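You operate a simulated robot arm through the tools that you are given. There is no shell and no other tool.

The job below is to be done with a simulated two-armed robot. You get a single attempt, and the scene is never put back.

TASK
Wipe up the spill on the worktop with the pink cloth and put it back.

The check looks at the end state, three seconds after you hand in, the way a careful person would. Anything else that was tipped, shoved, dropped, spilled or broken makes it a failure. Flat cloth is picked up by pressing the open fingertips on it (5 to 10 N) and closing them slowly along it; thin cloth reads only 2 to 8 mm in the jaws.

THE ROBOT
Two 7-joint arms with two-finger grippers on one trunk, on a base that moves. Base frame: it is fixed to the floor where the robot stands at the start and does not move with it; the origin is under the middle of the robot, x ahead of it, y to its left, z up. Readings come in cm, rad, newtons and seconds.
The left shoulder is at the start at [6, 12.3, 94.5], the right one opposite. With the tool pointing down near the work surface each hand reaches from about 36 to 80 cm from the robot's upright axis, wherever it stands, measured 20 degrees to its own side. Places, roughly: pink cloth [-225, -75, 100]. Payload 1.47 kg a hand.
The TCP of each hand is the grasp point between the finger pads, 1.6 cm short of the fingertips. In the tool frame z runs along the fingers and y along their closing line. The gripper opens to 8.7 cm; its body begins 5.5 cm behind the TCP.
Orientation is that of the tool frame in the base frame, as a unit quaternion [x, y, z, w]. With the fingers straight down and closing along the base's y, the tool's x points along the base's -x, its y along +y and its z along -z.

THE INTERFACE
- The arms move only by the tool step_arm. It takes "left_steps", "right_steps" or both (then of equal length, played together; a hand with none holds still); each is a list of rows, each a list of 7 numbers: the turn, a rotation vector about the tool's x, y, z in degrees, then the shift along the tool's x, y, z in cm, then the opening in per cent of the stroke, from 0 (shut) to 100 (fully open). In form: [[rx, ry, rz, x, y, z, gripper], ...]. A call has 1 to 20 rows; each row is the pose to reach, as a shift and turn from the pose commanded when the call began, along the tool's axes at that moment. A row lasts 0.2 s, in which the tool goes at most 5 cm and 0.15 rad; a call with a longer step from one row to the next is refused whole, and so is a gripper value outside its range. Where a pose cannot be reached the arm comes as near as it can. A force on the tool above 40 N (or 10 N above the force at the start of the call, whichever is more), or a blocked arm, ends the call early, and 0.2 s more pass. The fingers move at their own pace (about 15.3 cm/s each) and stop on an object; they squeeze with about 28 N. The grip force told is the motor's: it shows also when the fingers shut on nothing. Time passes only in rows, and 0.2 s behind the last, so rows that repeat a pose let the fingers close. It gives the time, the measured TCP pose, the force on the tool (base axes), the opening and the grip force at its end, in the units of the frame above (readings bear some noise), with the torque about the TCP (base axes, N m) and any sound that the robot's microphone picked up.
- Cameras (640 x 400 px; columns grow to the right, rows downward): "scene" is now at [9.85, -0.56, 152.16]; the picture's right is [-0.08, -1.00, 0.00], its down [-0.56, 0.04, -0.83] and it looks along [0.82, -0.07, -0.56] (base axes); focal length 249 px, centre (320, 200). "left" rides on the left gripper at [7.3, -1.2, -9] in its tool frame; the picture's right is [0.16, 0.99, 0.00], its down [-0.72, 0.12, -0.68] and it looks along [-0.67, 0.11, 0.73] (tool axes); focal length 247 px, centre (320, 200). "right" rides on the right gripper at [7.3, 1.2, -9] in its tool frame; the picture's right is [-0.16, 0.99, 0.00], its down [-0.72, -0.12, -0.68] and it looks along [-0.67, -0.11, 0.73] (tool axes); focal length 247 px, centre (320, 200). There is no depth. A picture from a camera that has moved, and an enlarged one, comes with that camera's place and axes in the base frame and with its lens.
- camera(camera): a new picture of that camera. It takes no simulated time.
- slide_trunk(by): moves the trunk up (or, below 0, down) by that many cm; the arms and the scene camera ride with it, the base frame stays. It gives what a move gives, with no picture.
- base_move(legs): drives the robot by 1 to 6 legs, each [ahead, left, turn to the left] in cm, cm and rad, along the robot's own axes; the way and the turn of a leg run together, so that a leg with both is an arc; at most 150 cm and 3.142 rad a leg. The arms and the cameras ride along, it lands a little off, and it stops where it bumps. It gives what a move gives.
- head_to(pan, tilt): turns the head with the scene camera to pan (to the left, within 2.094 rad either way) and tilt (down, from -0.506 to 1.204), counted from straight ahead of the robot. It gives what a move gives.
- zoom(camera, box): a new picture of the part [left, top, right, bottom] of that camera's present view, enlarged. It takes no simulated time.
- job_done(): hands the job in; it is judged then, once.

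Places have to be worked out from the pictures, the camera data and where the tool is seen. Open the grippers and draw the arms clear of the work before you hand the job in, unless the task says otherwise.

The tools are called as a command line: name --argument value ..., lists and objects as JSON in quotes. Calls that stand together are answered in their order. step_arm: Moves the arms, as the interface text tells. Its arguments: {"type":"object","properties":{"left_steps":{"type":"array","items":{"type":"array","items":{"type":"number"}}},"right_steps":{"type":"array","items":{"type":"array","items":{"type":"number"}}}},"required":[]} The other tools are called the same way: slide_trunk (by) moves the trunk up or down; base_move (legs) drives the base; head_to (pan, tilt) turns the head that bears the scene camera; camera (camera) takes a picture; zoom (camera, box) takes an enlarged picture of a part of a camera's view; job_done () hands the job in.

At the start:

```text
clock: 0.0
left_tcp_pos: [49.4, 20.84, 104.77]
left_orientation: [0.0, 1.0, 0.0, 0.0]
left_wrist_force: [-0.3, -0.5, 0.7]
left_torque: [0.04, 0.01, 0.01]
left_finger_gap: 8.7
left_grasp_force: 0.1
right_tcp_pos: [43.74, -15.83, 111.89]
right_orientation: [0.001, 1.0, 0.0, 0.001]
right_wrist_force: [0.6, 0.0, -0.1]
right_torque: [-0.02, -0.02, -0.01]
right_finger_gap: 8.72
right_grasp_force: 0.0
trunk travel left (down, up): [-10.0, 13.0]
robot x, y, heading: [0.0, -0.17, -0.002]
head pan, tilt (commanded): [-0.08, 0.597]
```

scene: 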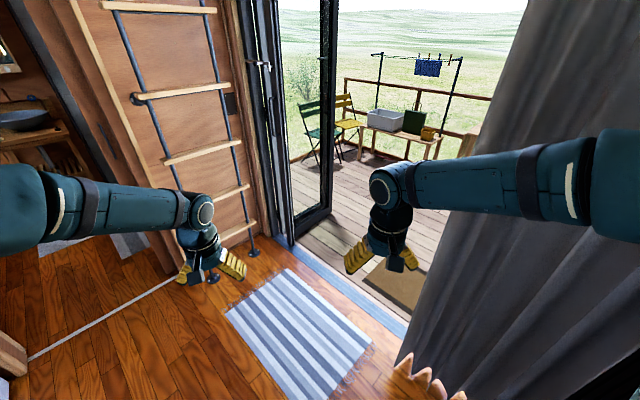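
right: 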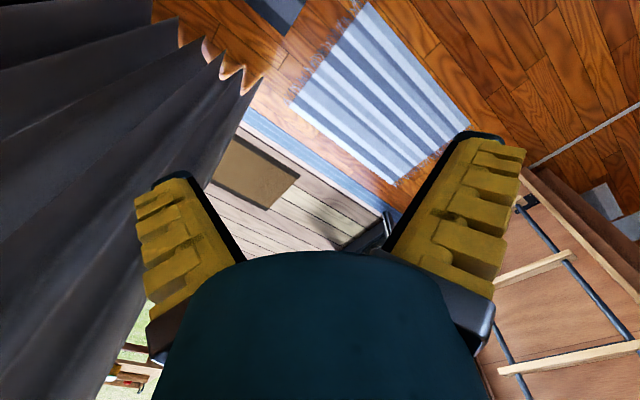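
left: 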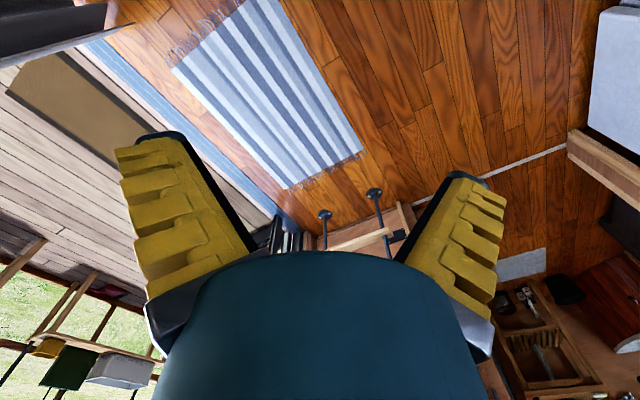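

The robot faces a doorway, and the cloth should be behind me on the right. I'll turn the head right first to look around.

head_to --pan -2.09 --tilt 0.3

camera --camera "scene"

head_to --pan 2.09 --tilt 0.3

camera --camera "scene"

head_to --pan 1.2 --tilt 0.4

camera --camera "scene"

```text
clock: 1.9
left_tcp_pos: [49.44, 20.83, 104.73]
left_orientation: [0.001, 1.0, 0.0, 0.0]
left_wrist_force: [0.0, 0.1, 0.3]
left_torque: [0.01, -0.01, 0.01]
left_finger_gap: 8.7
left_grasp_force: 0.0
right_tcp_pos: [43.67, -15.81, 111.9]
right_orientation: [0.0, 1.0, -0.001, 0.0]
right_wrist_force: [-0.3, 0.0, -0.5]
right_torque: [0.03, -0.01, 0.01]
right_finger_gap: 8.68
right_grasp_force: 0.2
trunk travel left (down, up): [-10.0, 13.0]
robot x, y, heading: [-0.15, -0.21, -0.001]
head pan, tilt (commanded): [-2.089, 0.3]
```

```text
taken
camera scene: at [-3.59, -7.97, 154.88], right [-0.87, 0.49, 0.0], down [0.15, 0.26, -0.96], along [-0.47, -0.83, -0.3], focal length 249 px, centre (320, 200)
```

scene: 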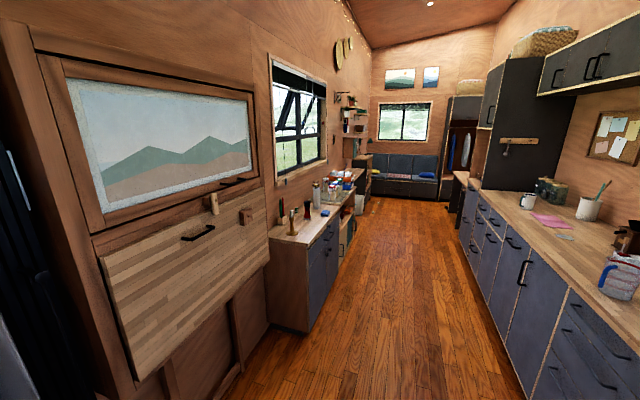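

```text
clock: 5.3
left_tcp_pos: [49.35, 20.85, 104.71]
left_orientation: [0.001, 1.0, 0.001, 0.0]
left_wrist_force: [0.6, -0.4, 0.3]
left_torque: [0.0, 0.01, -0.04]
left_finger_gap: 8.7
left_grasp_force: 0.1
right_tcp_pos: [43.57, -15.81, 111.83]
right_orientation: [-0.001, 1.0, 0.0, 0.0]
right_wrist_force: [0.2, -0.7, 0.5]
right_torque: [-0.01, -0.04, -0.01]
right_finger_gap: 8.71
right_grasp_force: 0.1
trunk travel left (down, up): [-10.0, 13.0]
robot x, y, heading: [-0.54, 0.22, -0.002]
head pan, tilt (commanded): [2.089, 0.3]
```

```text
taken
camera scene: at [-3.59, 8.25, 154.88], right [0.87, 0.5, 0.0], down [0.15, -0.26, -0.96], along [-0.47, 0.83, -0.3], focal length 249 px, centre (320, 200)
```

scene: 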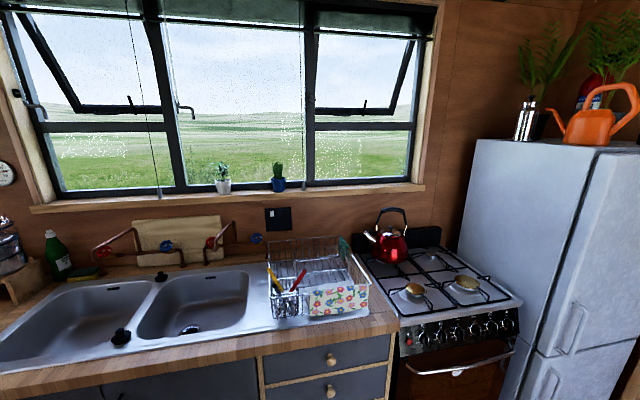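

```text
clock: 6.5
left_tcp_pos: [49.38, 20.94, 104.79]
left_orientation: [0.0, 1.0, 0.0, 0.0]
left_wrist_force: [0.1, -0.2, 0.9]
left_torque: [-0.01, 0.0, -0.02]
left_finger_gap: 8.71
left_grasp_force: 0.1
right_tcp_pos: [43.65, -15.76, 111.83]
right_orientation: [0.0, 1.0, 0.0, 0.001]
right_wrist_force: [-0.3, 0.9, -0.4]
right_torque: [-0.02, 0.01, 0.0]
right_finger_gap: 8.71
right_grasp_force: 0.2
trunk travel left (down, up): [-10.0, 13.0]
robot x, y, heading: [-0.25, 0.23, -0.001]
head pan, tilt (commanded): [1.201, 0.4]
```

```text
taken
camera scene: at [4.37, 8.78, 153.95], right [0.93, -0.36, 0.0], down [-0.14, -0.36, -0.92], along [0.33, 0.86, -0.39], focal length 249 px, centre (320, 200)
```

scene: 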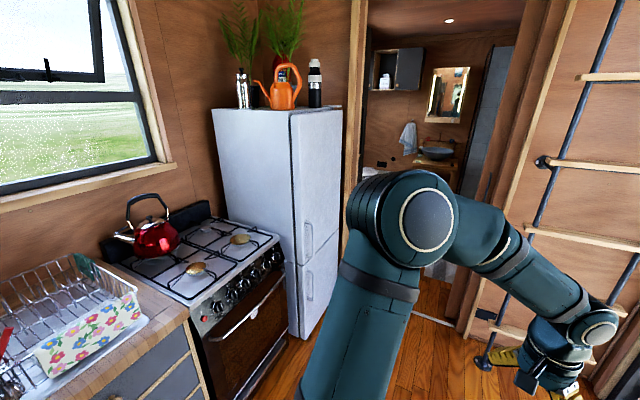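

Pink cloth seems to lie on the long counter on the right in the first picture (around pixel 550,222), with something grey beside it. I'll look back there and zoom in.

head_to --pan -2.09 --tilt 0.4

zoom --camera "scene" --box '[440, 120, 640, 300]'

zoom --camera "scene" --box '[250, 80, 450, 260]'

```text
clock: 9.3
left_tcp_pos: [49.39, 20.76, 104.77]
left_orientation: [0.0, 1.0, 0.001, 0.0]
left_wrist_force: [0.1, 0.5, 1.1]
left_torque: [0.0, 0.01, -0.01]
left_finger_gap: 8.68
left_grasp_force: 0.1
right_tcp_pos: [43.78, -15.93, 111.84]
right_orientation: [-0.001, 1.0, 0.0, 0.0]
right_wrist_force: [-0.2, 0.6, 0.0]
right_torque: [-0.01, 0.02, 0.01]
right_finger_gap: 8.68
right_grasp_force: 0.0
trunk travel left (down, up): [-10.0, 13.0]
robot x, y, heading: [-0.08, -0.11, 0.001]
head pan, tilt (commanded): [-2.089, 0.4]
```

```text
2.22 times, centred on (540, 210) of scene
camera zoom: at [-3.56, -7.91, 153.95], right [-0.87, 0.5, 0.0], down [0.19, 0.34, -0.92], along [-0.46, -0.8, -0.39], focal length 554 px, centre (-169, 178)
```

zoom: 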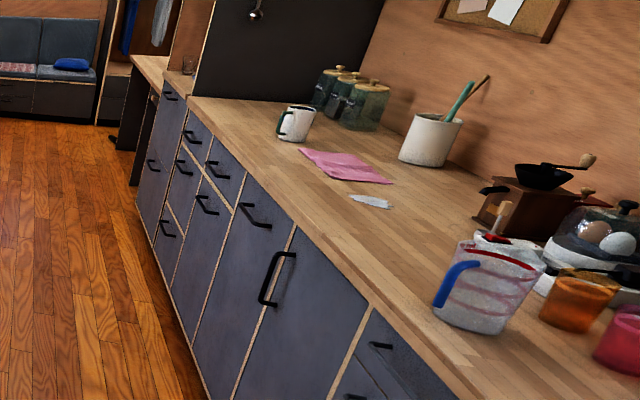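

```text
2.22 times, centred on (350, 170) of scene
camera zoom: at [-3.56, -7.91, 153.95], right [-0.87, 0.5, 0.0], down [0.19, 0.34, -0.92], along [-0.46, -0.8, -0.39], focal length 554 px, centre (253, 267)
```

zoom: 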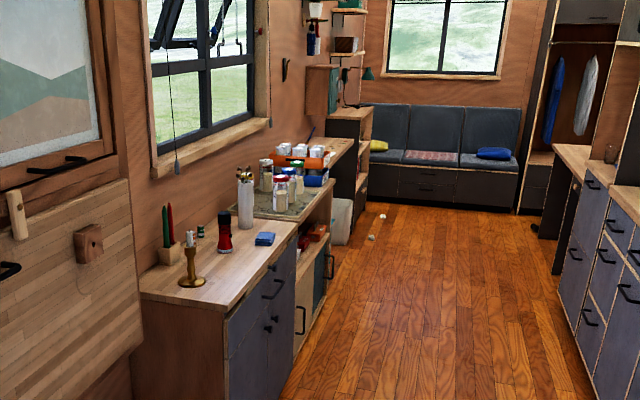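

The pink cloth lies on the long counter with a greyish wet patch about 30 cm on the near side of it. The aisle runs along about [-0.77,-0.64] and I'm near its middle. I'll turn left so I'm parallel to the aisle, keeping the arms clear, and then back down it.

base_move --legs '[[0, 0, 0.69]]'

head_to --pan 2.09 --tilt 0.45

camera --camera "scene"

head_to --pan -2.09 --tilt 0.45

camera --camera "scene"

```text
clock: 11.6
left_tcp_pos: [24.74, 47.5, 104.75]
left_orientation: [-0.339, 0.941, 0.0, 0.0]
left_wrist_force: [0.6, -1.0, 0.4]
left_torque: [0.02, 0.02, -0.02]
left_finger_gap: 8.7
left_grasp_force: 0.0
right_tcp_pos: [43.89, 15.72, 111.9]
right_orientation: [-0.34, 0.94, 0.0, 0.0]
right_wrist_force: [0.6, -0.2, 0.1]
right_torque: [0.0, 0.0, 0.02]
right_finger_gap: 8.71
right_grasp_force: 0.0
trunk travel left (down, up): [-10.0, 13.0]
robot x, y, heading: [-0.07, -0.15, 0.693]
head pan, tilt (commanded): [-2.089, 0.4]
```

```text
clock: 14.9
left_tcp_pos: [24.77, 47.62, 104.87]
left_orientation: [-0.34, 0.94, 0.0, 0.0]
left_wrist_force: [0.4, 0.3, 0.1]
left_torque: [-0.02, -0.01, 0.02]
left_finger_gap: 8.7
left_grasp_force: 0.1
right_tcp_pos: [43.83, 15.63, 111.75]
right_orientation: [-0.338, 0.941, 0.0, 0.0]
right_wrist_force: [-0.4, 0.0, 0.1]
right_torque: [0.0, -0.04, -0.01]
right_finger_gap: 8.72
right_grasp_force: 0.2
trunk travel left (down, up): [-10.0, 13.0]
robot x, y, heading: [0.05, -0.51, 0.693]
head pan, tilt (commanded): [2.089, 0.45]
```

```text
taken
camera scene: at [-7.8, 4.02, 153.49], right [0.35, 0.94, 0.0], down [0.41, -0.15, -0.9], along [-0.84, 0.32, -0.44], focal length 249 px, centre (320, 200)
```

scene: 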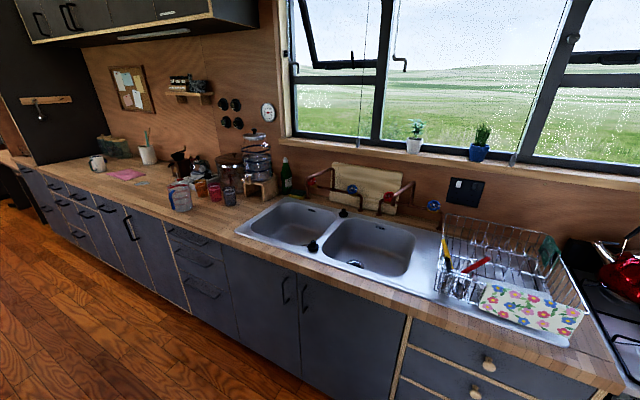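

```text
clock: 18.3
left_tcp_pos: [24.7, 47.56, 104.73]
left_orientation: [-0.339, 0.941, 0.001, 0.0]
left_wrist_force: [0.1, 0.1, 0.3]
left_torque: [-0.05, 0.0, -0.01]
left_finger_gap: 8.73
left_grasp_force: 0.0
right_tcp_pos: [43.73, 15.66, 111.83]
right_orientation: [-0.339, 0.941, 0.0, 0.0]
right_wrist_force: [0.4, -0.1, -0.4]
right_torque: [0.02, -0.01, 0.02]
right_finger_gap: 8.72
right_grasp_force: 0.0
trunk travel left (down, up): [-10.0, 13.0]
robot x, y, heading: [0.32, -0.01, 0.693]
head pan, tilt (commanded): [-2.089, 0.45]
```

```text
taken
camera scene: at [2.39, -8.27, 153.49], right [-0.98, -0.17, 0.0], down [-0.08, 0.43, -0.9], along [0.16, -0.89, -0.44], focal length 249 px, centre (320, 200)
```

scene: 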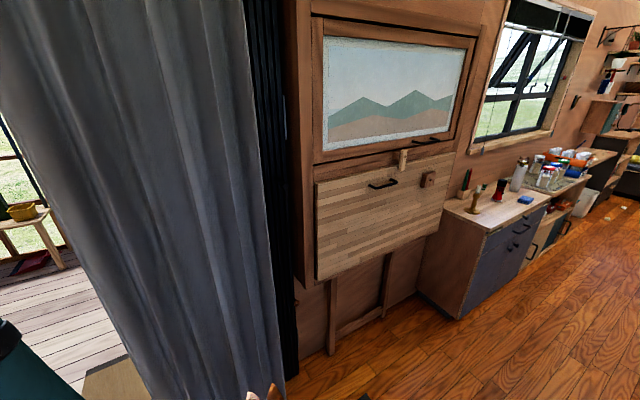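

The aisle is clear. I stand about 68 cm from the counter's front edge, so I'll back along the aisle 150 cm and then look at the counter again.

base_move --legs '[[0, 0, 0.022], [-140, 0, 0]]'

head_to --pan 1.9 --tilt 0.5

camera --camera "scene"

```text
clock: 25.7
left_tcp_pos: [-82.66, -44.17, 104.74]
left_orientation: [-0.351, 0.937, 0.001, 0.0]
left_wrist_force: [-0.4, -0.4, -0.3]
left_torque: [0.0, -0.01, -0.02]
left_finger_gap: 8.71
left_grasp_force: 0.0
right_tcp_pos: [-62.89, -75.58, 111.77]
right_orientation: [-0.351, 0.936, 0.0, 0.0]
right_wrist_force: [-0.5, 0.4, -0.5]
right_torque: [-0.01, 0.03, -0.01]
right_finger_gap: 8.7
right_grasp_force: 0.1
trunk travel left (down, up): [-10.0, 13.0]
robot x, y, heading: [-106.18, -92.71, 0.719]
head pan, tilt (commanded): [-2.089, 0.45]
```

```text
clock: 29.0
left_tcp_pos: [-82.57, -44.19, 104.75]
left_orientation: [-0.351, 0.936, 0.0, 0.0]
left_wrist_force: [0.2, 0.5, -0.2]
left_torque: [-0.04, 0.0, 0.02]
left_finger_gap: 8.71
left_grasp_force: 0.1
right_tcp_pos: [-62.71, -75.55, 111.88]
right_orientation: [-0.351, 0.936, 0.0, 0.0]
right_wrist_force: [0.1, 0.0, 0.2]
right_torque: [0.0, -0.03, 0.06]
right_finger_gap: 8.73
right_grasp_force: 0.1
trunk travel left (down, up): [-10.0, 13.0]
robot x, y, heading: [-106.52, -92.46, 0.719]
head pan, tilt (commanded): [1.901, 0.499]
```

```text
taken
camera scene: at [-113.29, -86.96, 153.04], right [0.5, 0.87, 0.0], down [0.41, -0.24, -0.88], along [-0.76, 0.44, -0.48], focal length 249 px, centre (320, 200)
```

scene: 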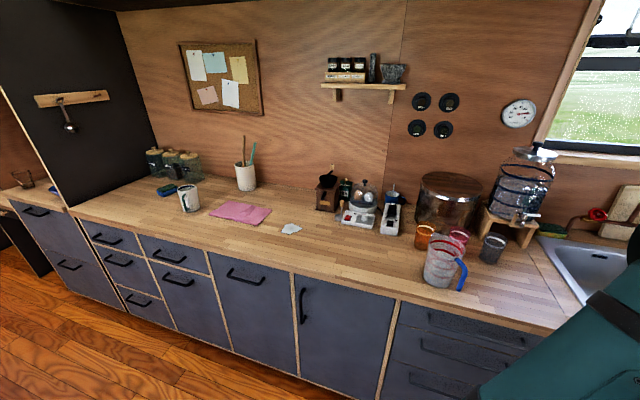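

Triangulating from both views puts the spill at about [-197,-53], the cloth at about [-221,-69] and the worktop at z≈89.5. I'll back up 40 cm, turn to face the counter while still clear of it, and look.

base_move --legs '[[-40, 0, 0], [0, 0, 1.55]]'

head_to --pan 0.3 --tilt 0.6

camera --camera "scene"

```text
clock: 35.2
left_tcp_pos: [-183.95, -93.75, 104.77]
left_orientation: [0.905, -0.426, 0.0, 0.0]
left_wrist_force: [0.2, 0.4, -0.5]
left_torque: [-0.02, 0.0, 0.0]
left_finger_gap: 8.68
left_grasp_force: 0.1
right_tcp_pos: [-152.01, -74.83, 111.76]
right_orientation: [0.905, -0.426, 0.0, 0.001]
right_wrist_force: [0.1, 0.7, -1.0]
right_torque: [0.0, 0.01, 0.01]
right_finger_gap: 8.73
right_grasp_force: 0.0
trunk travel left (down, up): [-10.0, 13.0]
robot x, y, heading: [-136.46, -118.02, 2.261]
head pan, tilt (commanded): [1.901, 0.499]
```

```text
clock: 36.9
left_tcp_pos: [-183.96, -93.67, 104.84]
left_orientation: [0.904, -0.427, 0.0, 0.0]
left_wrist_force: [0.0, 1.1, 0.4]
left_torque: [0.0, 0.03, 0.05]
left_finger_gap: 8.72
left_grasp_force: 0.0
right_tcp_pos: [-151.95, -74.93, 111.92]
right_orientation: [0.904, -0.427, -0.001, 0.0]
right_wrist_force: [0.4, 0.1, -0.3]
right_torque: [-0.03, -0.01, 0.02]
right_finger_gap: 8.69
right_grasp_force: 0.2
trunk travel left (down, up): [-10.0, 13.0]
robot x, y, heading: [-136.39, -118.27, 2.261]
head pan, tilt (commanded): [0.3, 0.6]
```

```text
taken
camera scene: at [-144.43, -112.85, 152.13], right [0.55, 0.84, 0.0], down [0.47, -0.31, -0.83], along [-0.69, 0.45, -0.56], focal length 249 px, centre (320, 200)
```

scene: 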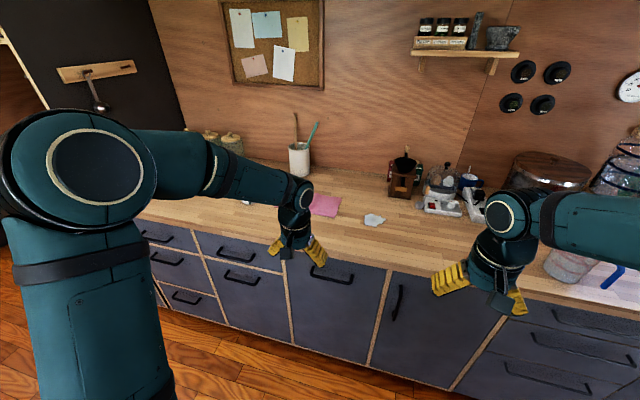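

Everything matches: spill about 88 cm ahead and 5 cm left, cloth 92 cm ahead and 34 cm left, and the arms are above all the objects. I'll drive forward 26 cm, which puts the counter edge at about 40 cm.

base_move --legs '[[26, 0, 0]]'

head_to --pan 0.25 --tilt 0.85

camera --camera "scene"

camera --camera "left"

```text
clock: 38.8
left_tcp_pos: [-200.58, -73.45, 104.76]
left_orientation: [0.905, -0.426, 0.001, -0.001]
left_wrist_force: [-0.2, -0.1, 0.2]
left_torque: [-0.02, -0.02, 0.02]
left_finger_gap: 8.69
left_grasp_force: 0.0
right_tcp_pos: [-168.72, -54.56, 111.82]
right_orientation: [0.905, -0.426, 0.0, 0.0]
right_wrist_force: [-0.5, 0.3, 0.0]
right_torque: [-0.01, -0.04, 0.0]
right_finger_gap: 8.71
right_grasp_force: 0.0
trunk travel left (down, up): [-10.0, 13.0]
robot x, y, heading: [-153.14, -98.77, 2.257]
head pan, tilt (commanded): [0.3, 0.6]
```

```text
clock: 39.5
left_tcp_pos: [-200.56, -73.66, 104.84]
left_orientation: [0.905, -0.426, 0.0, 0.001]
left_wrist_force: [0.0, 0.0, -0.7]
left_torque: [0.02, -0.03, -0.02]
left_finger_gap: 8.7
left_grasp_force: 0.0
right_tcp_pos: [-168.56, -54.57, 111.86]
right_orientation: [0.904, -0.427, 0.0, 0.0]
right_wrist_force: [0.8, -0.4, 0.5]
right_torque: [0.03, 0.02, -0.01]
right_finger_gap: 8.68
right_grasp_force: 0.1
trunk travel left (down, up): [-10.0, 13.0]
robot x, y, heading: [-153.19, -98.62, 2.259]
head pan, tilt (commanded): [0.25, 0.85]
```

```text
taken
camera scene: at [-159.95, -92.94, 150.05], right [0.59, 0.81, 0.0], down [0.61, -0.44, -0.66], along [-0.53, 0.39, -0.75], focal length 249 px, centre (320, 200)
```

scene: 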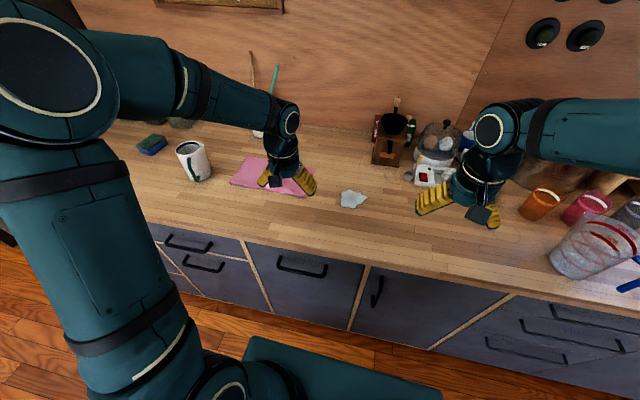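

```text
taken
camera left: at [-194.93, -78.43, 113.65], right [-0.66, -0.75, 0.0], down [-0.55, 0.48, 0.68], along [-0.51, 0.45, -0.73], focal length 247 px, centre (320, 200)
```

left: 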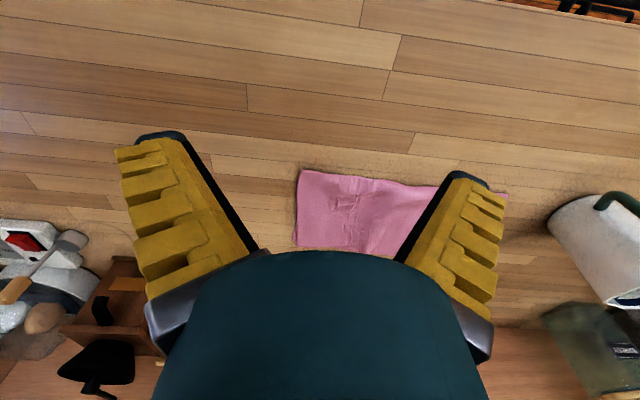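

The counter is now within reach. I'll zoom in on the cloth and the spill to locate their outlines precisely.

zoom --camera "scene" --box '[160, 120, 400, 270]'

camera --camera "right"

```text
2.67 times, centred on (280, 195) of scene
camera zoom: at [-159.95, -92.94, 150.05], right [0.59, 0.81, 0.0], down [0.61, -0.44, -0.66], along [-0.53, 0.39, -0.75], focal length 665 px, centre (427, 213)
```

zoom: 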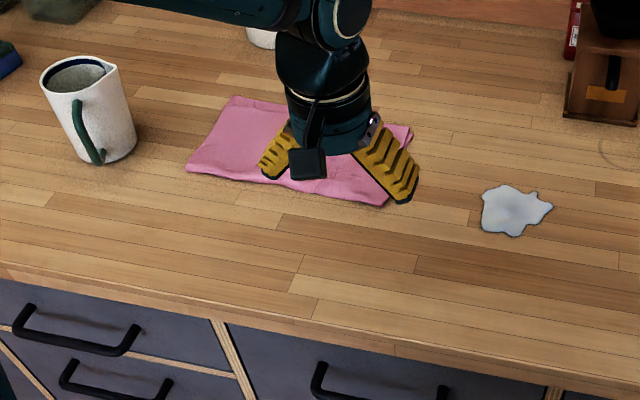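

```text
taken
camera right: at [-164.93, -61.12, 120.89], right [-0.86, -0.51, 0.0], down [-0.37, 0.63, 0.68], along [-0.34, 0.59, -0.73], focal length 247 px, centre (320, 200)
```

right: 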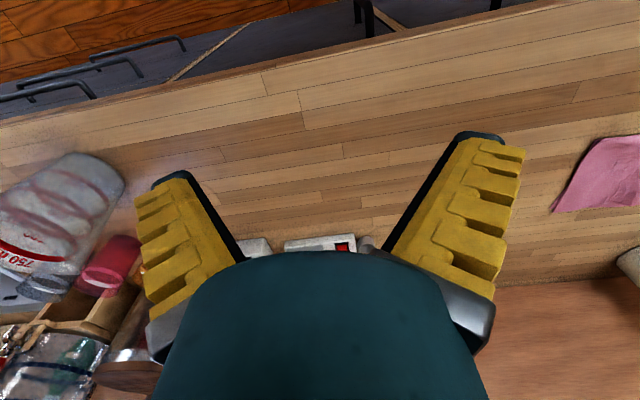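

Cloth is about 26×15 cm, centred near [-221,-68], with its long side parallel to the counter. The spill is about 9 cm across at [-197,-53]. I'll shift the base 10 cm left for reach, then move the right hand up and out of the way.

base_move --legs '[[2, 10, 0]]'

step_arm --right_steps '[[0, 0, 0, 0, 0, -4, 50], [0, 0, 0, 0, 0, -8, 50], [0, 0, 0, 2, -4, -10, 50], [0, 0, 0, 3, -8, -10, 50], [0, 0, 0, 4, -12, -10, 50], [0, 0, 0, 4, -16, -10, 50]]'

camera --camera "scene"

```text
clock: 41.1
left_tcp_pos: [-209.5, -78.45, 104.82]
left_orientation: [0.904, -0.427, 0.0, 0.0]
left_wrist_force: [0.3, -0.3, 0.3]
left_torque: [0.02, -0.02, 0.0]
left_finger_gap: 8.7
left_grasp_force: 0.0
right_tcp_pos: [-177.54, -59.42, 111.82]
right_orientation: [0.904, -0.427, -0.001, 0.0]
right_wrist_force: [-0.7, 0.5, -0.8]
right_torque: [-0.01, 0.03, -0.03]
right_finger_gap: 8.72
right_grasp_force: 0.0
trunk travel left (down, up): [-10.0, 13.0]
robot x, y, heading: [-161.68, -103.14, 2.261]
head pan, tilt (commanded): [0.25, 0.85]
```

```text
clock: 42.5
left_tcp_pos: [-209.44, -78.35, 104.87]
left_orientation: [0.904, -0.427, 0.0, 0.0]
left_wrist_force: [-0.7, 0.1, 0.1]
left_torque: [0.01, 0.02, 0.0]
left_finger_gap: 8.67
left_grasp_force: 0.1
right_tcp_pos: [-162.51, -52.4, 121.87]
right_orientation: [0.904, -0.427, 0.0, 0.0]
right_wrist_force: [0.4, 0.8, 0.1]
right_torque: [-0.03, -0.01, 0.0]
right_finger_gap: 4.88
right_grasp_force: 4.3
trunk travel left (down, up): [-10.0, 13.0]
robot x, y, heading: [-161.89, -103.39, 2.254]
head pan, tilt (commanded): [0.25, 0.85]
```

```text
taken
camera scene: at [-168.84, -97.62, 150.04], right [0.59, 0.81, 0.0], down [0.61, -0.44, -0.66], along [-0.53, 0.39, -0.75], focal length 249 px, centre (320, 200)
```

scene: 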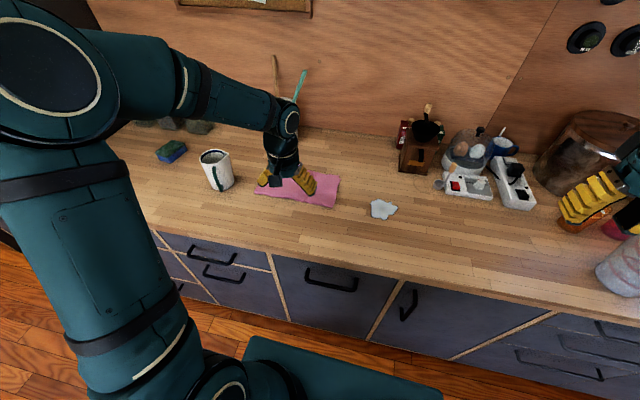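

Now I'll re-measure the cloth and spill from this new camera place.

zoom --camera "scene" --box '[190, 120, 430, 270]'

camera --camera "left"

```text
2.67 times, centred on (310, 195) of scene
camera zoom: at [-168.84, -97.62, 150.04], right [0.59, 0.81, 0.0], down [0.61, -0.44, -0.66], along [-0.53, 0.39, -0.75], focal length 665 px, centre (347, 213)
```

zoom: 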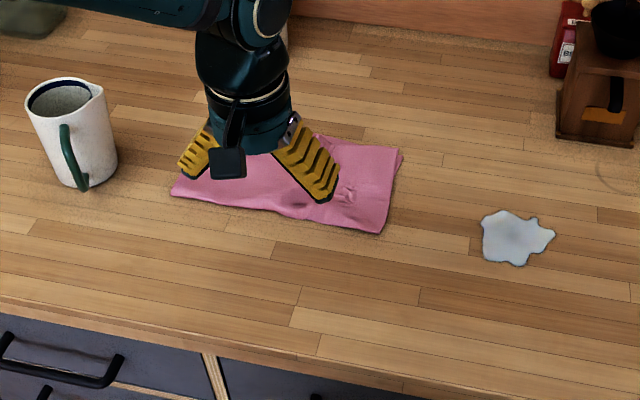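

```text
taken
camera left: at [-203.82, -83.14, 113.63], right [-0.66, -0.75, 0.0], down [-0.55, 0.49, 0.68], along [-0.51, 0.45, -0.73], focal length 247 px, centre (320, 200)
```

left: 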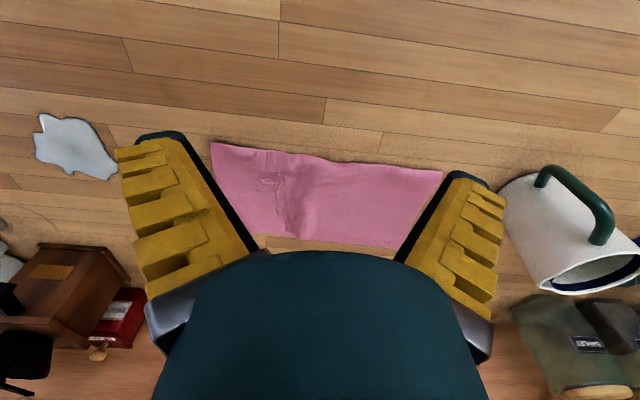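

The measurements agree with the first ones. I'll move the left hand above the cloth's right end (pinch point about [-214.8,-62.5]) with the fingers half open, then come down to a few cm above it.

step_arm --left_steps '[[0, 0, 0, -3.9, -1.5, 0, 55], [0, 0, 0, -7.8, -3, 0, 55], [0, 0, 0, -11.7, -4.5, 0, 55], [0, 0, 0, -15.7, -6, 0, 55], [0, 0, 0, -15.7, -6, 3.5, 55], [0, 0, 0, -15.7, -6, 7, 55], [0, 0, 0, -15.7, -6, 9.5, 55], [0, 0, 0, -15.7, -6, 9.5, 55]]'

camera --camera "left"

zoom --camera "scene" --box '[190, 120, 430, 270]'

```text
clock: 44.3
left_tcp_pos: [-214.82, -62.47, 95.29]
left_orientation: [0.905, -0.426, 0.0, -0.001]
left_wrist_force: [0.8, 0.2, 0.7]
left_torque: [0.02, 0.02, -0.01]
left_finger_gap: 5.32
left_grasp_force: 3.9
right_tcp_pos: [-162.47, -52.32, 121.84]
right_orientation: [0.904, -0.427, 0.0, 0.0]
right_wrist_force: [0.5, 0.1, 0.3]
right_torque: [-0.01, 0.0, -0.02]
right_finger_gap: 4.92
right_grasp_force: 3.6
trunk travel left (down, up): [-10.0, 13.0]
robot x, y, heading: [-162.14, -103.2, 2.258]
head pan, tilt (commanded): [0.25, 0.85]
```

```text
taken
camera left: at [-209.18, -67.38, 104.12], right [-0.66, -0.75, 0.0], down [-0.55, 0.48, 0.68], along [-0.51, 0.45, -0.73], focal length 247 px, centre (320, 200)
```

left: 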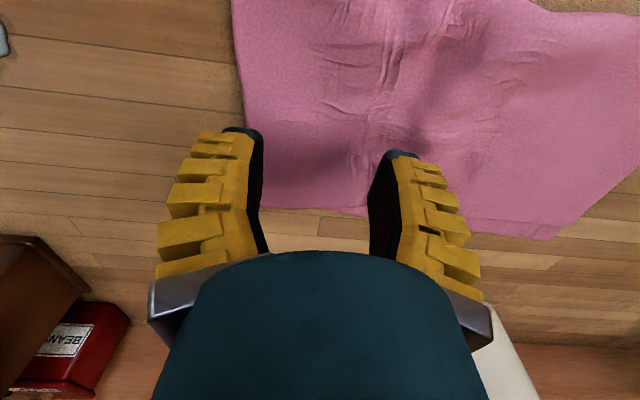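

```text
2.67 times, centred on (310, 195) of scene
camera zoom: at [-168.83, -97.71, 150.04], right [0.59, 0.81, 0.0], down [0.61, -0.44, -0.66], along [-0.53, 0.39, -0.75], focal length 665 px, centre (347, 213)
```

zoom: 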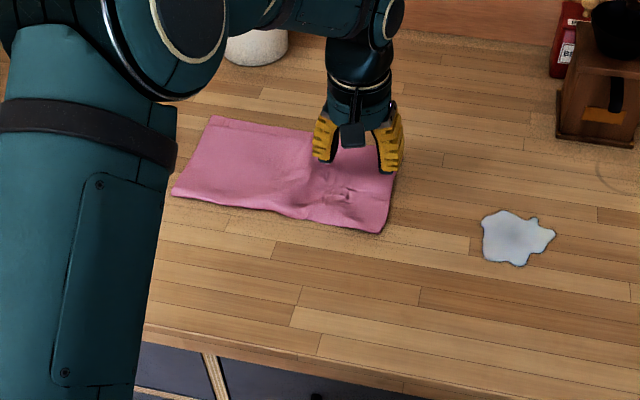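

The hand is above the right end of the cloth as planned. I'll lower it in small steps and watch the force.

step_arm --left_steps '[[0, 0, 0, 0, 0, 1, 55], [0, 0, 0, 0, 0, 2, 55], [0, 0, 0, 0, 0, 2.5, 55], [0, 0, 0, 0, 0, 2.8, 55], [0, 0, 0, 0, 0, 2.8, 55]]'

```text
clock: 45.5
left_tcp_pos: [-214.79, -62.42, 92.45]
left_orientation: [0.904, -0.427, 0.0, 0.0]
left_wrist_force: [0.1, 0.2, 0.0]
left_torque: [-0.01, 0.01, -0.03]
left_finger_gap: 5.31
left_grasp_force: 4.0
right_tcp_pos: [-162.75, -52.42, 121.84]
right_orientation: [0.905, -0.426, 0.0, 0.0]
right_wrist_force: [0.1, -0.3, -0.2]
right_torque: [0.0, 0.0, -0.04]
right_finger_gap: 4.93
right_grasp_force: 4.1
trunk travel left (down, up): [-10.0, 13.0]
robot x, y, heading: [-161.87, -103.12, 2.259]
head pan, tilt (commanded): [0.25, 0.85]
```

No contact yet with the fingertips at about z 90.85. I'll keep going down in smaller steps.

step_arm --left_steps '[[0, 0, 0, 0, 0, 0.2, 55], [0, 0, 0, 0, 0, 0.4, 55], [0, 0, 0, 0, 0, 0.5, 55], [0, 0, 0, 0, 0, 0.5, 55]]'

```text
clock: 46.5
left_tcp_pos: [-214.66, -62.44, 92.05]
left_orientation: [0.904, -0.427, 0.0, 0.0]
left_wrist_force: [-0.3, -0.1, 0.8]
left_torque: [-0.01, 0.01, -0.03]
left_finger_gap: 4.82
left_grasp_force: 6.3
right_tcp_pos: [-162.66, -52.55, 121.89]
right_orientation: [0.905, -0.426, 0.001, 0.0]
right_wrist_force: [0.1, 0.7, 0.4]
right_torque: [0.02, -0.02, 0.01]
right_finger_gap: 4.9
right_grasp_force: 4.0
trunk travel left (down, up): [-10.0, 13.0]
robot x, y, heading: [-162.13, -103.27, 2.266]
head pan, tilt (commanded): [0.25, 0.85]
```

step_arm --left_steps '[[0, 0, 0, 0, 0, 0.2, 55], [0, 0, 0, 0, 0, 0.3, 55], [0, 0, 0, 0, 0, 0.3, 55]]'

```text
clock: 47.3
left_tcp_pos: [-214.8, -62.38, 91.71]
left_orientation: [0.905, -0.426, -0.001, -0.001]
left_wrist_force: [-1.0, 0.0, 3.2]
left_torque: [0.03, -0.05, -0.02]
left_finger_gap: 5.16
left_grasp_force: 3.7
right_tcp_pos: [-162.75, -52.41, 121.89]
right_orientation: [0.905, -0.426, 0.0, 0.0]
right_wrist_force: [-0.4, -0.7, -0.1]
right_torque: [-0.01, 0.02, 0.03]
right_finger_gap: 4.91
right_grasp_force: 3.9
trunk travel left (down, up): [-10.0, 13.0]
robot x, y, heading: [-162.01, -102.96, 2.258]
head pan, tilt (commanded): [0.25, 0.85]
```

First contact at about 3 N. I'll press slightly more to reach 5–10 N.

step_arm --left_steps '[[0, 0, 0, 0, 0, 0.15, 55], [0, 0, 0, 0, 0, 0.15, 55]]'

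```text
clock: 47.9
left_tcp_pos: [-214.82, -62.54, 91.74]
left_orientation: [0.905, -0.426, -0.001, 0.0]
left_wrist_force: [-1.9, -0.9, 15.0]
left_torque: [0.12, -0.1, 0.02]
left_finger_gap: 5.45
left_grasp_force: 3.5
right_tcp_pos: [-162.55, -52.47, 121.93]
right_orientation: [0.905, -0.426, 0.0, 0.0]
right_wrist_force: [0.0, 0.2, 0.1]
right_torque: [0.01, 0.03, 0.02]
right_finger_gap: 4.9
right_grasp_force: 4.0
trunk travel left (down, up): [-10.0, 13.0]
robot x, y, heading: [-161.66, -102.9, 2.262]
head pan, tilt (commanded): [0.25, 0.85]
```

That gave 15 N, so I'll back off 0.08 cm to get about 8 N and then close slowly along the cloth.

step_arm --left_steps '[[0, 0, 0, 0, 0, -0.08, 55], [0, 0, 0, 0, 0, -0.08, 50], [0, 0, 0, 0, 0, -0.08, 45], [0, 0, 0, 0, 0, -0.08, 40]]'

```text
clock: 48.9
left_tcp_pos: [-214.66, -62.44, 91.7]
left_orientation: [0.904, -0.427, -0.001, -0.001]
left_wrist_force: [0.2, -1.0, 13.7]
left_torque: [-0.01, -0.04, 0.0]
left_finger_gap: 3.0
left_grasp_force: 0.1
right_tcp_pos: [-162.54, -52.45, 121.91]
right_orientation: [0.904, -0.427, 0.0, 0.0]
right_wrist_force: [0.1, 0.1, 0.3]
right_torque: [-0.02, 0.04, 0.0]
right_finger_gap: 4.92
right_grasp_force: 4.3
trunk travel left (down, up): [-10.0, 13.0]
robot x, y, heading: [-162.07, -103.2, 2.257]
head pan, tilt (commanded): [0.25, 0.85]
```

The force is still 13.7 N, so I'll ease up a bit and keep closing slowly.

step_arm --left_steps '[[0, 0, 0, 0, 0, -0.06, 37], [0, 0, 0, 0, 0, -0.07, 33], [0, 0, 0, 0, 0, -0.07, 29], [0, 0, 0, 0, 0, -0.07, 25], [0, 0, 0, 0, 0, -0.07, 21]]'

camera --camera "left"

```text
clock: 50.1
left_tcp_pos: [-214.74, -62.37, 91.59]
left_orientation: [0.904, -0.427, 0.0, 0.0]
left_wrist_force: [-0.1, 0.5, 5.7]
left_torque: [0.03, -0.03, -0.03]
left_finger_gap: 2.04
left_grasp_force: 7.4
right_tcp_pos: [-162.61, -52.37, 121.86]
right_orientation: [0.905, -0.426, 0.0, -0.001]
right_wrist_force: [-0.3, 0.5, -0.3]
right_torque: [0.03, -0.01, 0.0]
right_finger_gap: 4.94
right_grasp_force: 3.6
trunk travel left (down, up): [-10.0, 13.0]
robot x, y, heading: [-161.99, -102.99, 2.254]
head pan, tilt (commanded): [0.25, 0.85]
```

```text
taken
camera left: at [-209.15, -67.3, 100.57], right [-0.66, -0.75, 0.0], down [-0.55, 0.48, 0.68], along [-0.51, 0.45, -0.73], focal length 247 px, centre (320, 200)
```

left: 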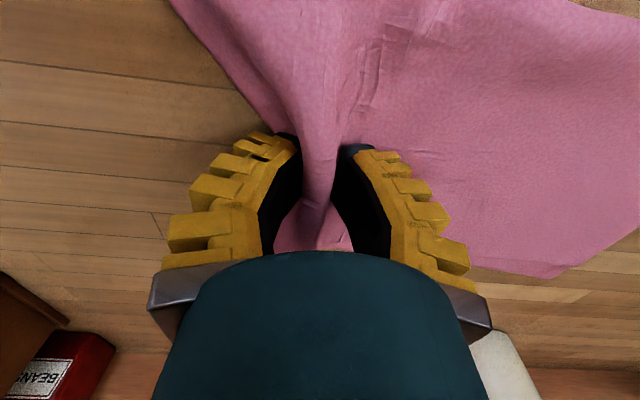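

A fold of cloth is rising between the fingers. I'll continue closing slowly until it is held.

step_arm --left_steps '[[0, 0, 0, 0, 0, 0, 18], [0, 0, 0, 0, 0, 0, 15], [0, 0, 0, 0, 0, 0, 12], [0, 0, 0, 0, 0, 0, 9], [0, 0, 0, 0, 0, 0, 6], [0, 0, 0, 0, 0, 0, 3], [0, 0, 0, 0, 0, 0, 0], [0, 0, 0, 0, 0, 0, 0], [0, 0, 0, 0, 0, 0, 0]]'

camera --camera "left"

zoom --camera "scene" --box '[190, 120, 430, 270]'

```text
clock: 52.1
left_tcp_pos: [-214.76, -62.45, 91.7]
left_orientation: [0.904, -0.427, 0.0, 0.0]
left_wrist_force: [0.1, -0.5, 3.5]
left_torque: [0.01, -0.02, -0.02]
left_finger_gap: 0.0
left_grasp_force: 28.5
right_tcp_pos: [-162.65, -52.4, 121.81]
right_orientation: [0.904, -0.427, 0.0, 0.001]
right_wrist_force: [0.6, -0.5, -0.1]
right_torque: [0.0, 0.0, -0.03]
right_finger_gap: 4.96
right_grasp_force: 4.2
trunk travel left (down, up): [-10.0, 13.0]
robot x, y, heading: [-162.19, -103.08, 2.262]
head pan, tilt (commanded): [0.25, 0.85]
```

```text
taken
camera left: at [-209.17, -67.27, 100.57], right [-0.66, -0.75, 0.0], down [-0.55, 0.48, 0.68], along [-0.51, 0.45, -0.73], focal length 247 px, centre (320, 200)
```

left: 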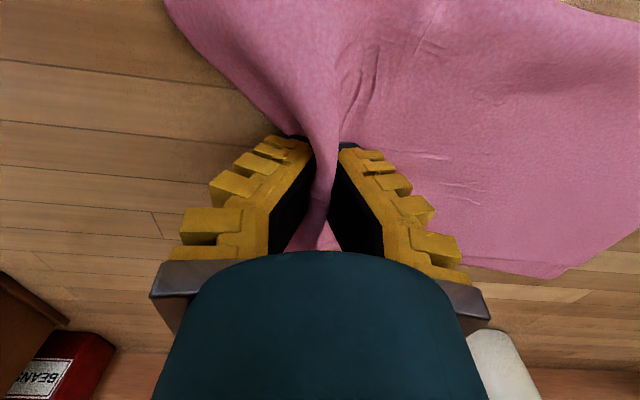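

```text
2.67 times, centred on (310, 195) of scene
camera zoom: at [-168.82, -97.72, 150.04], right [0.59, 0.81, 0.0], down [0.61, -0.44, -0.66], along [-0.53, 0.39, -0.75], focal length 665 px, centre (347, 213)
```

zoom: 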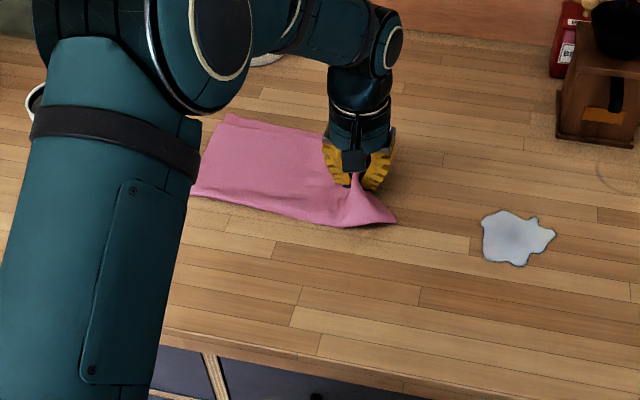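

The gap reads 0.0, so the hold is doubtful even though a fold shows between the fingers. I'll lift 2.5 cm gently and look.

step_arm --left_steps '[[0, 0, 0, 0, 0, -1, 0], [0, 0, 0, 0, 0, -2, 0], [0, 0, 0, 0, 0, -2.5, 0]]'

camera --camera "left"

zoom --camera "scene" --box '[190, 120, 430, 270]'

```text
clock: 52.9
left_tcp_pos: [-214.79, -62.43, 94.19]
left_orientation: [0.905, -0.426, 0.001, 0.0]
left_wrist_force: [1.2, 1.1, 0.0]
left_torque: [-0.01, -0.03, 0.0]
left_finger_gap: 0.02
left_grasp_force: 29.9
right_tcp_pos: [-162.71, -52.33, 121.91]
right_orientation: [0.905, -0.426, 0.0, 0.0]
right_wrist_force: [-0.1, 0.9, -0.4]
right_torque: [-0.01, 0.01, 0.01]
right_finger_gap: 4.9
right_grasp_force: 4.1
trunk travel left (down, up): [-10.0, 13.0]
robot x, y, heading: [-161.73, -103.66, 2.256]
head pan, tilt (commanded): [0.25, 0.85]
```

```text
taken
camera left: at [-209.17, -67.27, 103.04], right [-0.66, -0.75, 0.0], down [-0.55, 0.48, 0.68], along [-0.51, 0.45, -0.73], focal length 247 px, centre (320, 200)
```

left: 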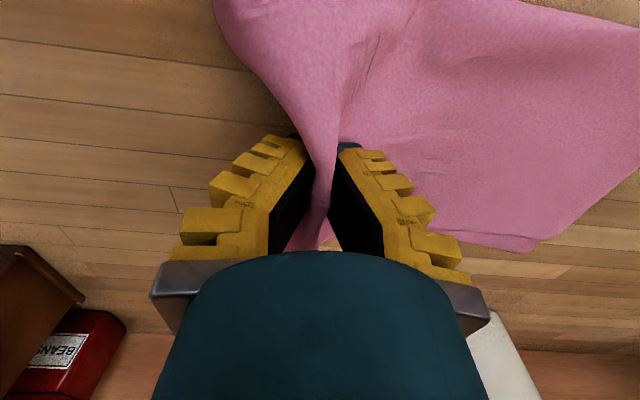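

```text
2.67 times, centred on (310, 195) of scene
camera zoom: at [-168.84, -97.71, 150.04], right [0.59, 0.81, 0.0], down [0.61, -0.44, -0.66], along [-0.53, 0.39, -0.75], focal length 665 px, centre (347, 213)
```

zoom: 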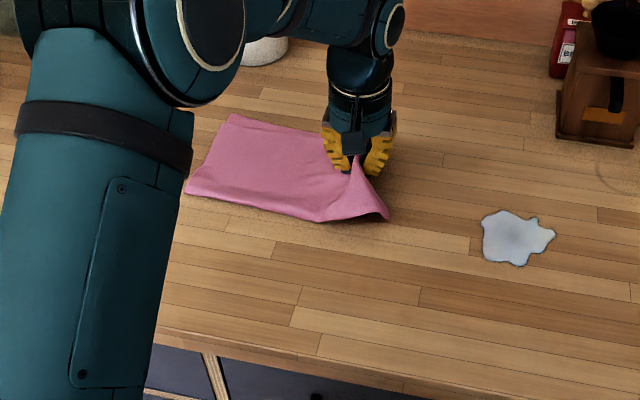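

The cloth is held and lifts with the hand. I'll drag it right over the spill with the fingertips low and lightly pressed, so the rest trails flat behind.

step_arm --left_steps '[[0, 0, 0, 0.5, -2.5, 0.5, 0], [0, 0, 0, 1, -5, 1, 0], [0, 0, 0, 1.5, -7.5, 1.6, 0], [0, 0, 0, 2, -10, 2.2, 0], [0, 0, 0, 3, -12, 2.4, 0], [0, 0, 0, 4, -14, 2.45, 0], [0, 0, 0, 4, -14, 2.45, 0]]'

zoom --camera "scene" --box '[190, 120, 430, 270]'

camera --camera "left"

```text
clock: 54.5
left_tcp_pos: [-201.4, -56.56, 91.72]
left_orientation: [0.904, -0.427, 0.0, 0.0]
left_wrist_force: [0.2, -0.5, 2.2]
left_torque: [0.01, 0.06, 0.03]
left_finger_gap: 0.01
left_grasp_force: 24.1
right_tcp_pos: [-162.72, -52.34, 121.84]
right_orientation: [0.905, -0.426, 0.0, 0.0]
right_wrist_force: [-1.0, 0.2, 0.1]
right_torque: [0.0, -0.01, 0.03]
right_finger_gap: 4.92
right_grasp_force: 3.6
trunk travel left (down, up): [-10.0, 13.0]
robot x, y, heading: [-161.86, -103.29, 2.26]
head pan, tilt (commanded): [0.25, 0.85]
```

```text
2.67 times, centred on (310, 195) of scene
camera zoom: at [-168.85, -97.73, 150.04], right [0.59, 0.81, 0.0], down [0.61, -0.44, -0.66], along [-0.53, 0.39, -0.75], focal length 665 px, centre (347, 213)
```

zoom: 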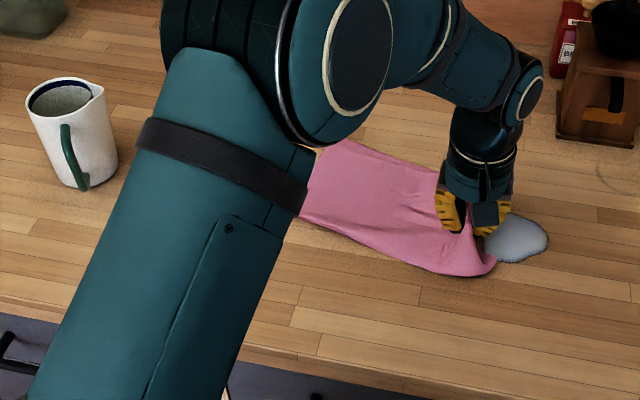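

```text
taken
camera left: at [-195.73, -61.52, 100.66], right [-0.66, -0.75, 0.0], down [-0.55, 0.48, 0.68], along [-0.51, 0.45, -0.73], focal length 247 px, centre (320, 200)
```

left: 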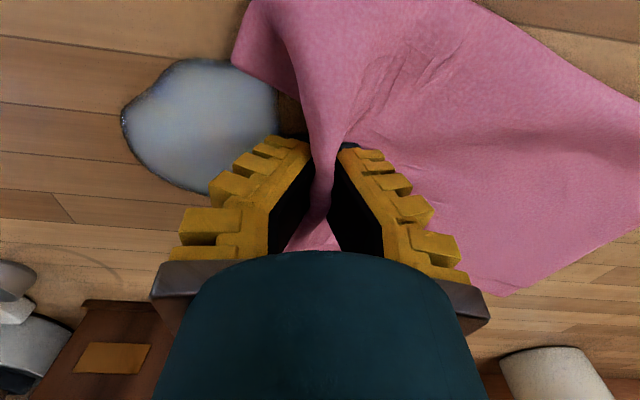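

The spill's outline is being changed by the contact, but the bare right finger is ahead of the cloth. I'll lift a little, carry the cloth's end over the spill and set it down beyond, so the cloth itself lies on it.

step_arm --left_steps '[[0, 0, 0, 0, 0, -1.5, 0], [0, 0, 0, 0, 0, -3, 0], [0, 0, 0, 0, -2.5, -3, 0], [0, 0, 0, 0, -5, -3, 0], [0, 0, 0, 0, -7.5, -3, 0], [0, 0, 0, 0, -10, -3, 0], [0, 0, 0, 0, -12.5, -3, 0], [0, 0, 0, 0, -14, -2, 0], [0, 0, 0, 0, -15, -1, 0], [0, 0, 0, 0, -15.5, -0.2, 0]]'

zoom --camera "scene" --box '[220, 120, 460, 270]'

camera --camera "left"

```text
clock: 56.7
left_tcp_pos: [-189.41, -46.7, 91.79]
left_orientation: [0.905, -0.426, 0.0, 0.0]
left_wrist_force: [0.1, -0.8, 0.1]
left_torque: [0.03, 0.01, 0.01]
left_finger_gap: 0.0
left_grasp_force: 29.4
right_tcp_pos: [-162.59, -52.31, 121.88]
right_orientation: [0.905, -0.426, 0.0, 0.0]
right_wrist_force: [0.4, 0.9, -0.4]
right_torque: [0.02, -0.01, 0.0]
right_finger_gap: 4.92
right_grasp_force: 4.3
trunk travel left (down, up): [-10.0, 13.0]
robot x, y, heading: [-161.95, -103.36, 2.257]
head pan, tilt (commanded): [0.25, 0.85]
```

```text
2.67 times, centred on (340, 195) of scene
camera zoom: at [-168.84, -97.71, 150.04], right [0.59, 0.81, 0.0], down [0.61, -0.44, -0.66], along [-0.53, 0.39, -0.75], focal length 665 px, centre (267, 213)
```

zoom: 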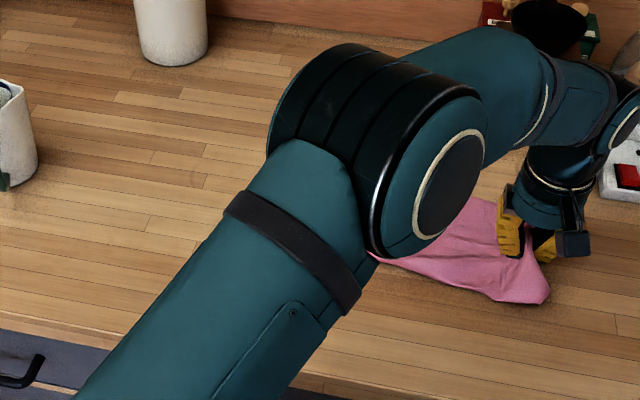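

```text
taken
camera left: at [-183.85, -51.55, 100.75], right [-0.66, -0.75, 0.0], down [-0.55, 0.48, 0.68], along [-0.51, 0.45, -0.73], focal length 247 px, centre (320, 200)
```

left: 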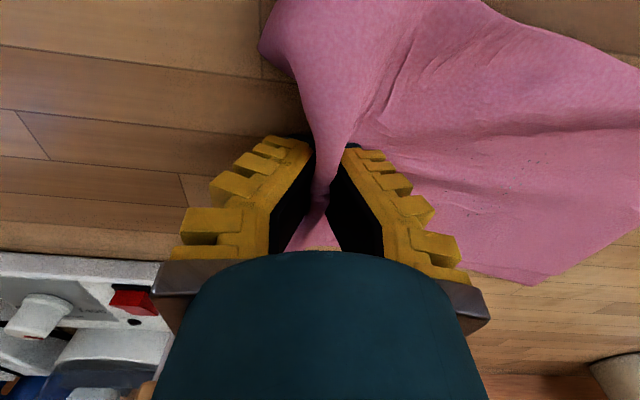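

The cloth now covers the spill. I'll wipe with pressed strokes over the spill area: left through its middle, back along the far side, around the near side, and back to the right.

step_arm --left_steps '[[0, 0, 0, 0, 2.5, 0.3, 0], [0, 0, 0, 0, 5, 0.3, 0], [0, 0, 0, 0, 7.5, 0.3, 0], [0, 0, 0, 0, 10, 0.3, 0], [0, 0, 0, 0, 12.5, 0.3, 0], [0, 0, 0, -2, 14, 0.3, 0], [0, 0, 0, -4, 12, 0.3, 0], [0, 0, 0, -4, 9, 0.3, 0], [0, 0, 0, -4, 6, 0.3, 0], [0, 0, 0, -3, 4, 0.3, 0], [0, 0, 0, 0, 5, 0.3, 0], [0, 0, 0, 3, 6, 0.3, 0], [0, 0, 0, 4, 8, 0.3, 0], [0, 0, 0, 4, 11, 0.3, 0], [0, 0, 0, 3, 13.5, 0.3, 0], [0, 0, 0, 1, 12, 0.3, 0], [0, 0, 0, 0, 9, 0.3, 0], [0, 0, 0, 0, 6, 0.3, 0], [0, 0, 0, 0, 3, 0.3, 0], [0, 0, 0, 0, 0, 0.3, 0]]'

camera --camera "left"

camera --camera "scene"

```text
clock: 60.9
left_tcp_pos: [-189.37, -46.72, 91.64]
left_orientation: [0.905, -0.426, 0.0, 0.001]
left_wrist_force: [-2.8, -2.1, 11.6]
left_torque: [-0.09, 0.12, 0.03]
left_finger_gap: 0.01
left_grasp_force: 27.9
right_tcp_pos: [-162.55, -52.49, 121.84]
right_orientation: [0.905, -0.426, -0.001, 0.001]
right_wrist_force: [0.7, -0.5, 0.6]
right_torque: [0.05, 0.02, -0.01]
right_finger_gap: 4.9
right_grasp_force: 3.8
trunk travel left (down, up): [-10.0, 13.0]
robot x, y, heading: [-162.28, -103.15, 2.257]
head pan, tilt (commanded): [0.25, 0.85]
```

```text
taken
camera left: at [-183.77, -51.65, 100.53], right [-0.66, -0.75, 0.0], down [-0.55, 0.48, 0.68], along [-0.51, 0.45, -0.73], focal length 247 px, centre (320, 200)
```

left: 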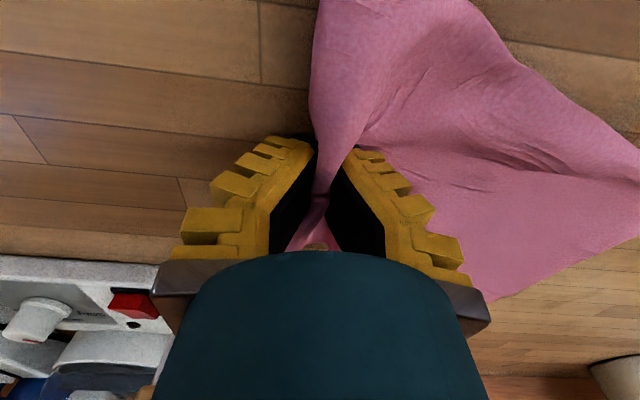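

```text
taken
camera scene: at [-168.78, -97.79, 150.05], right [0.59, 0.81, 0.0], down [0.61, -0.44, -0.66], along [-0.53, 0.39, -0.75], focal length 249 px, centre (320, 200)
```

scene: 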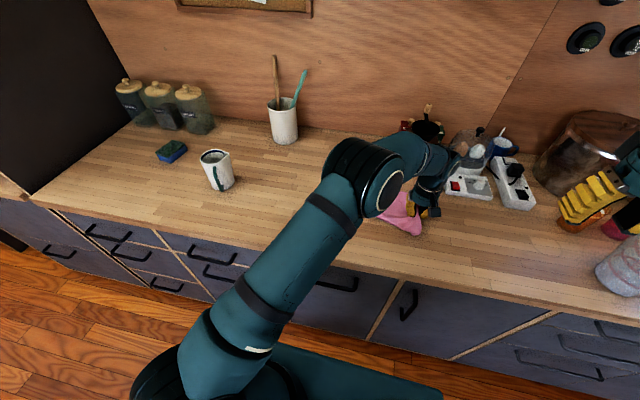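

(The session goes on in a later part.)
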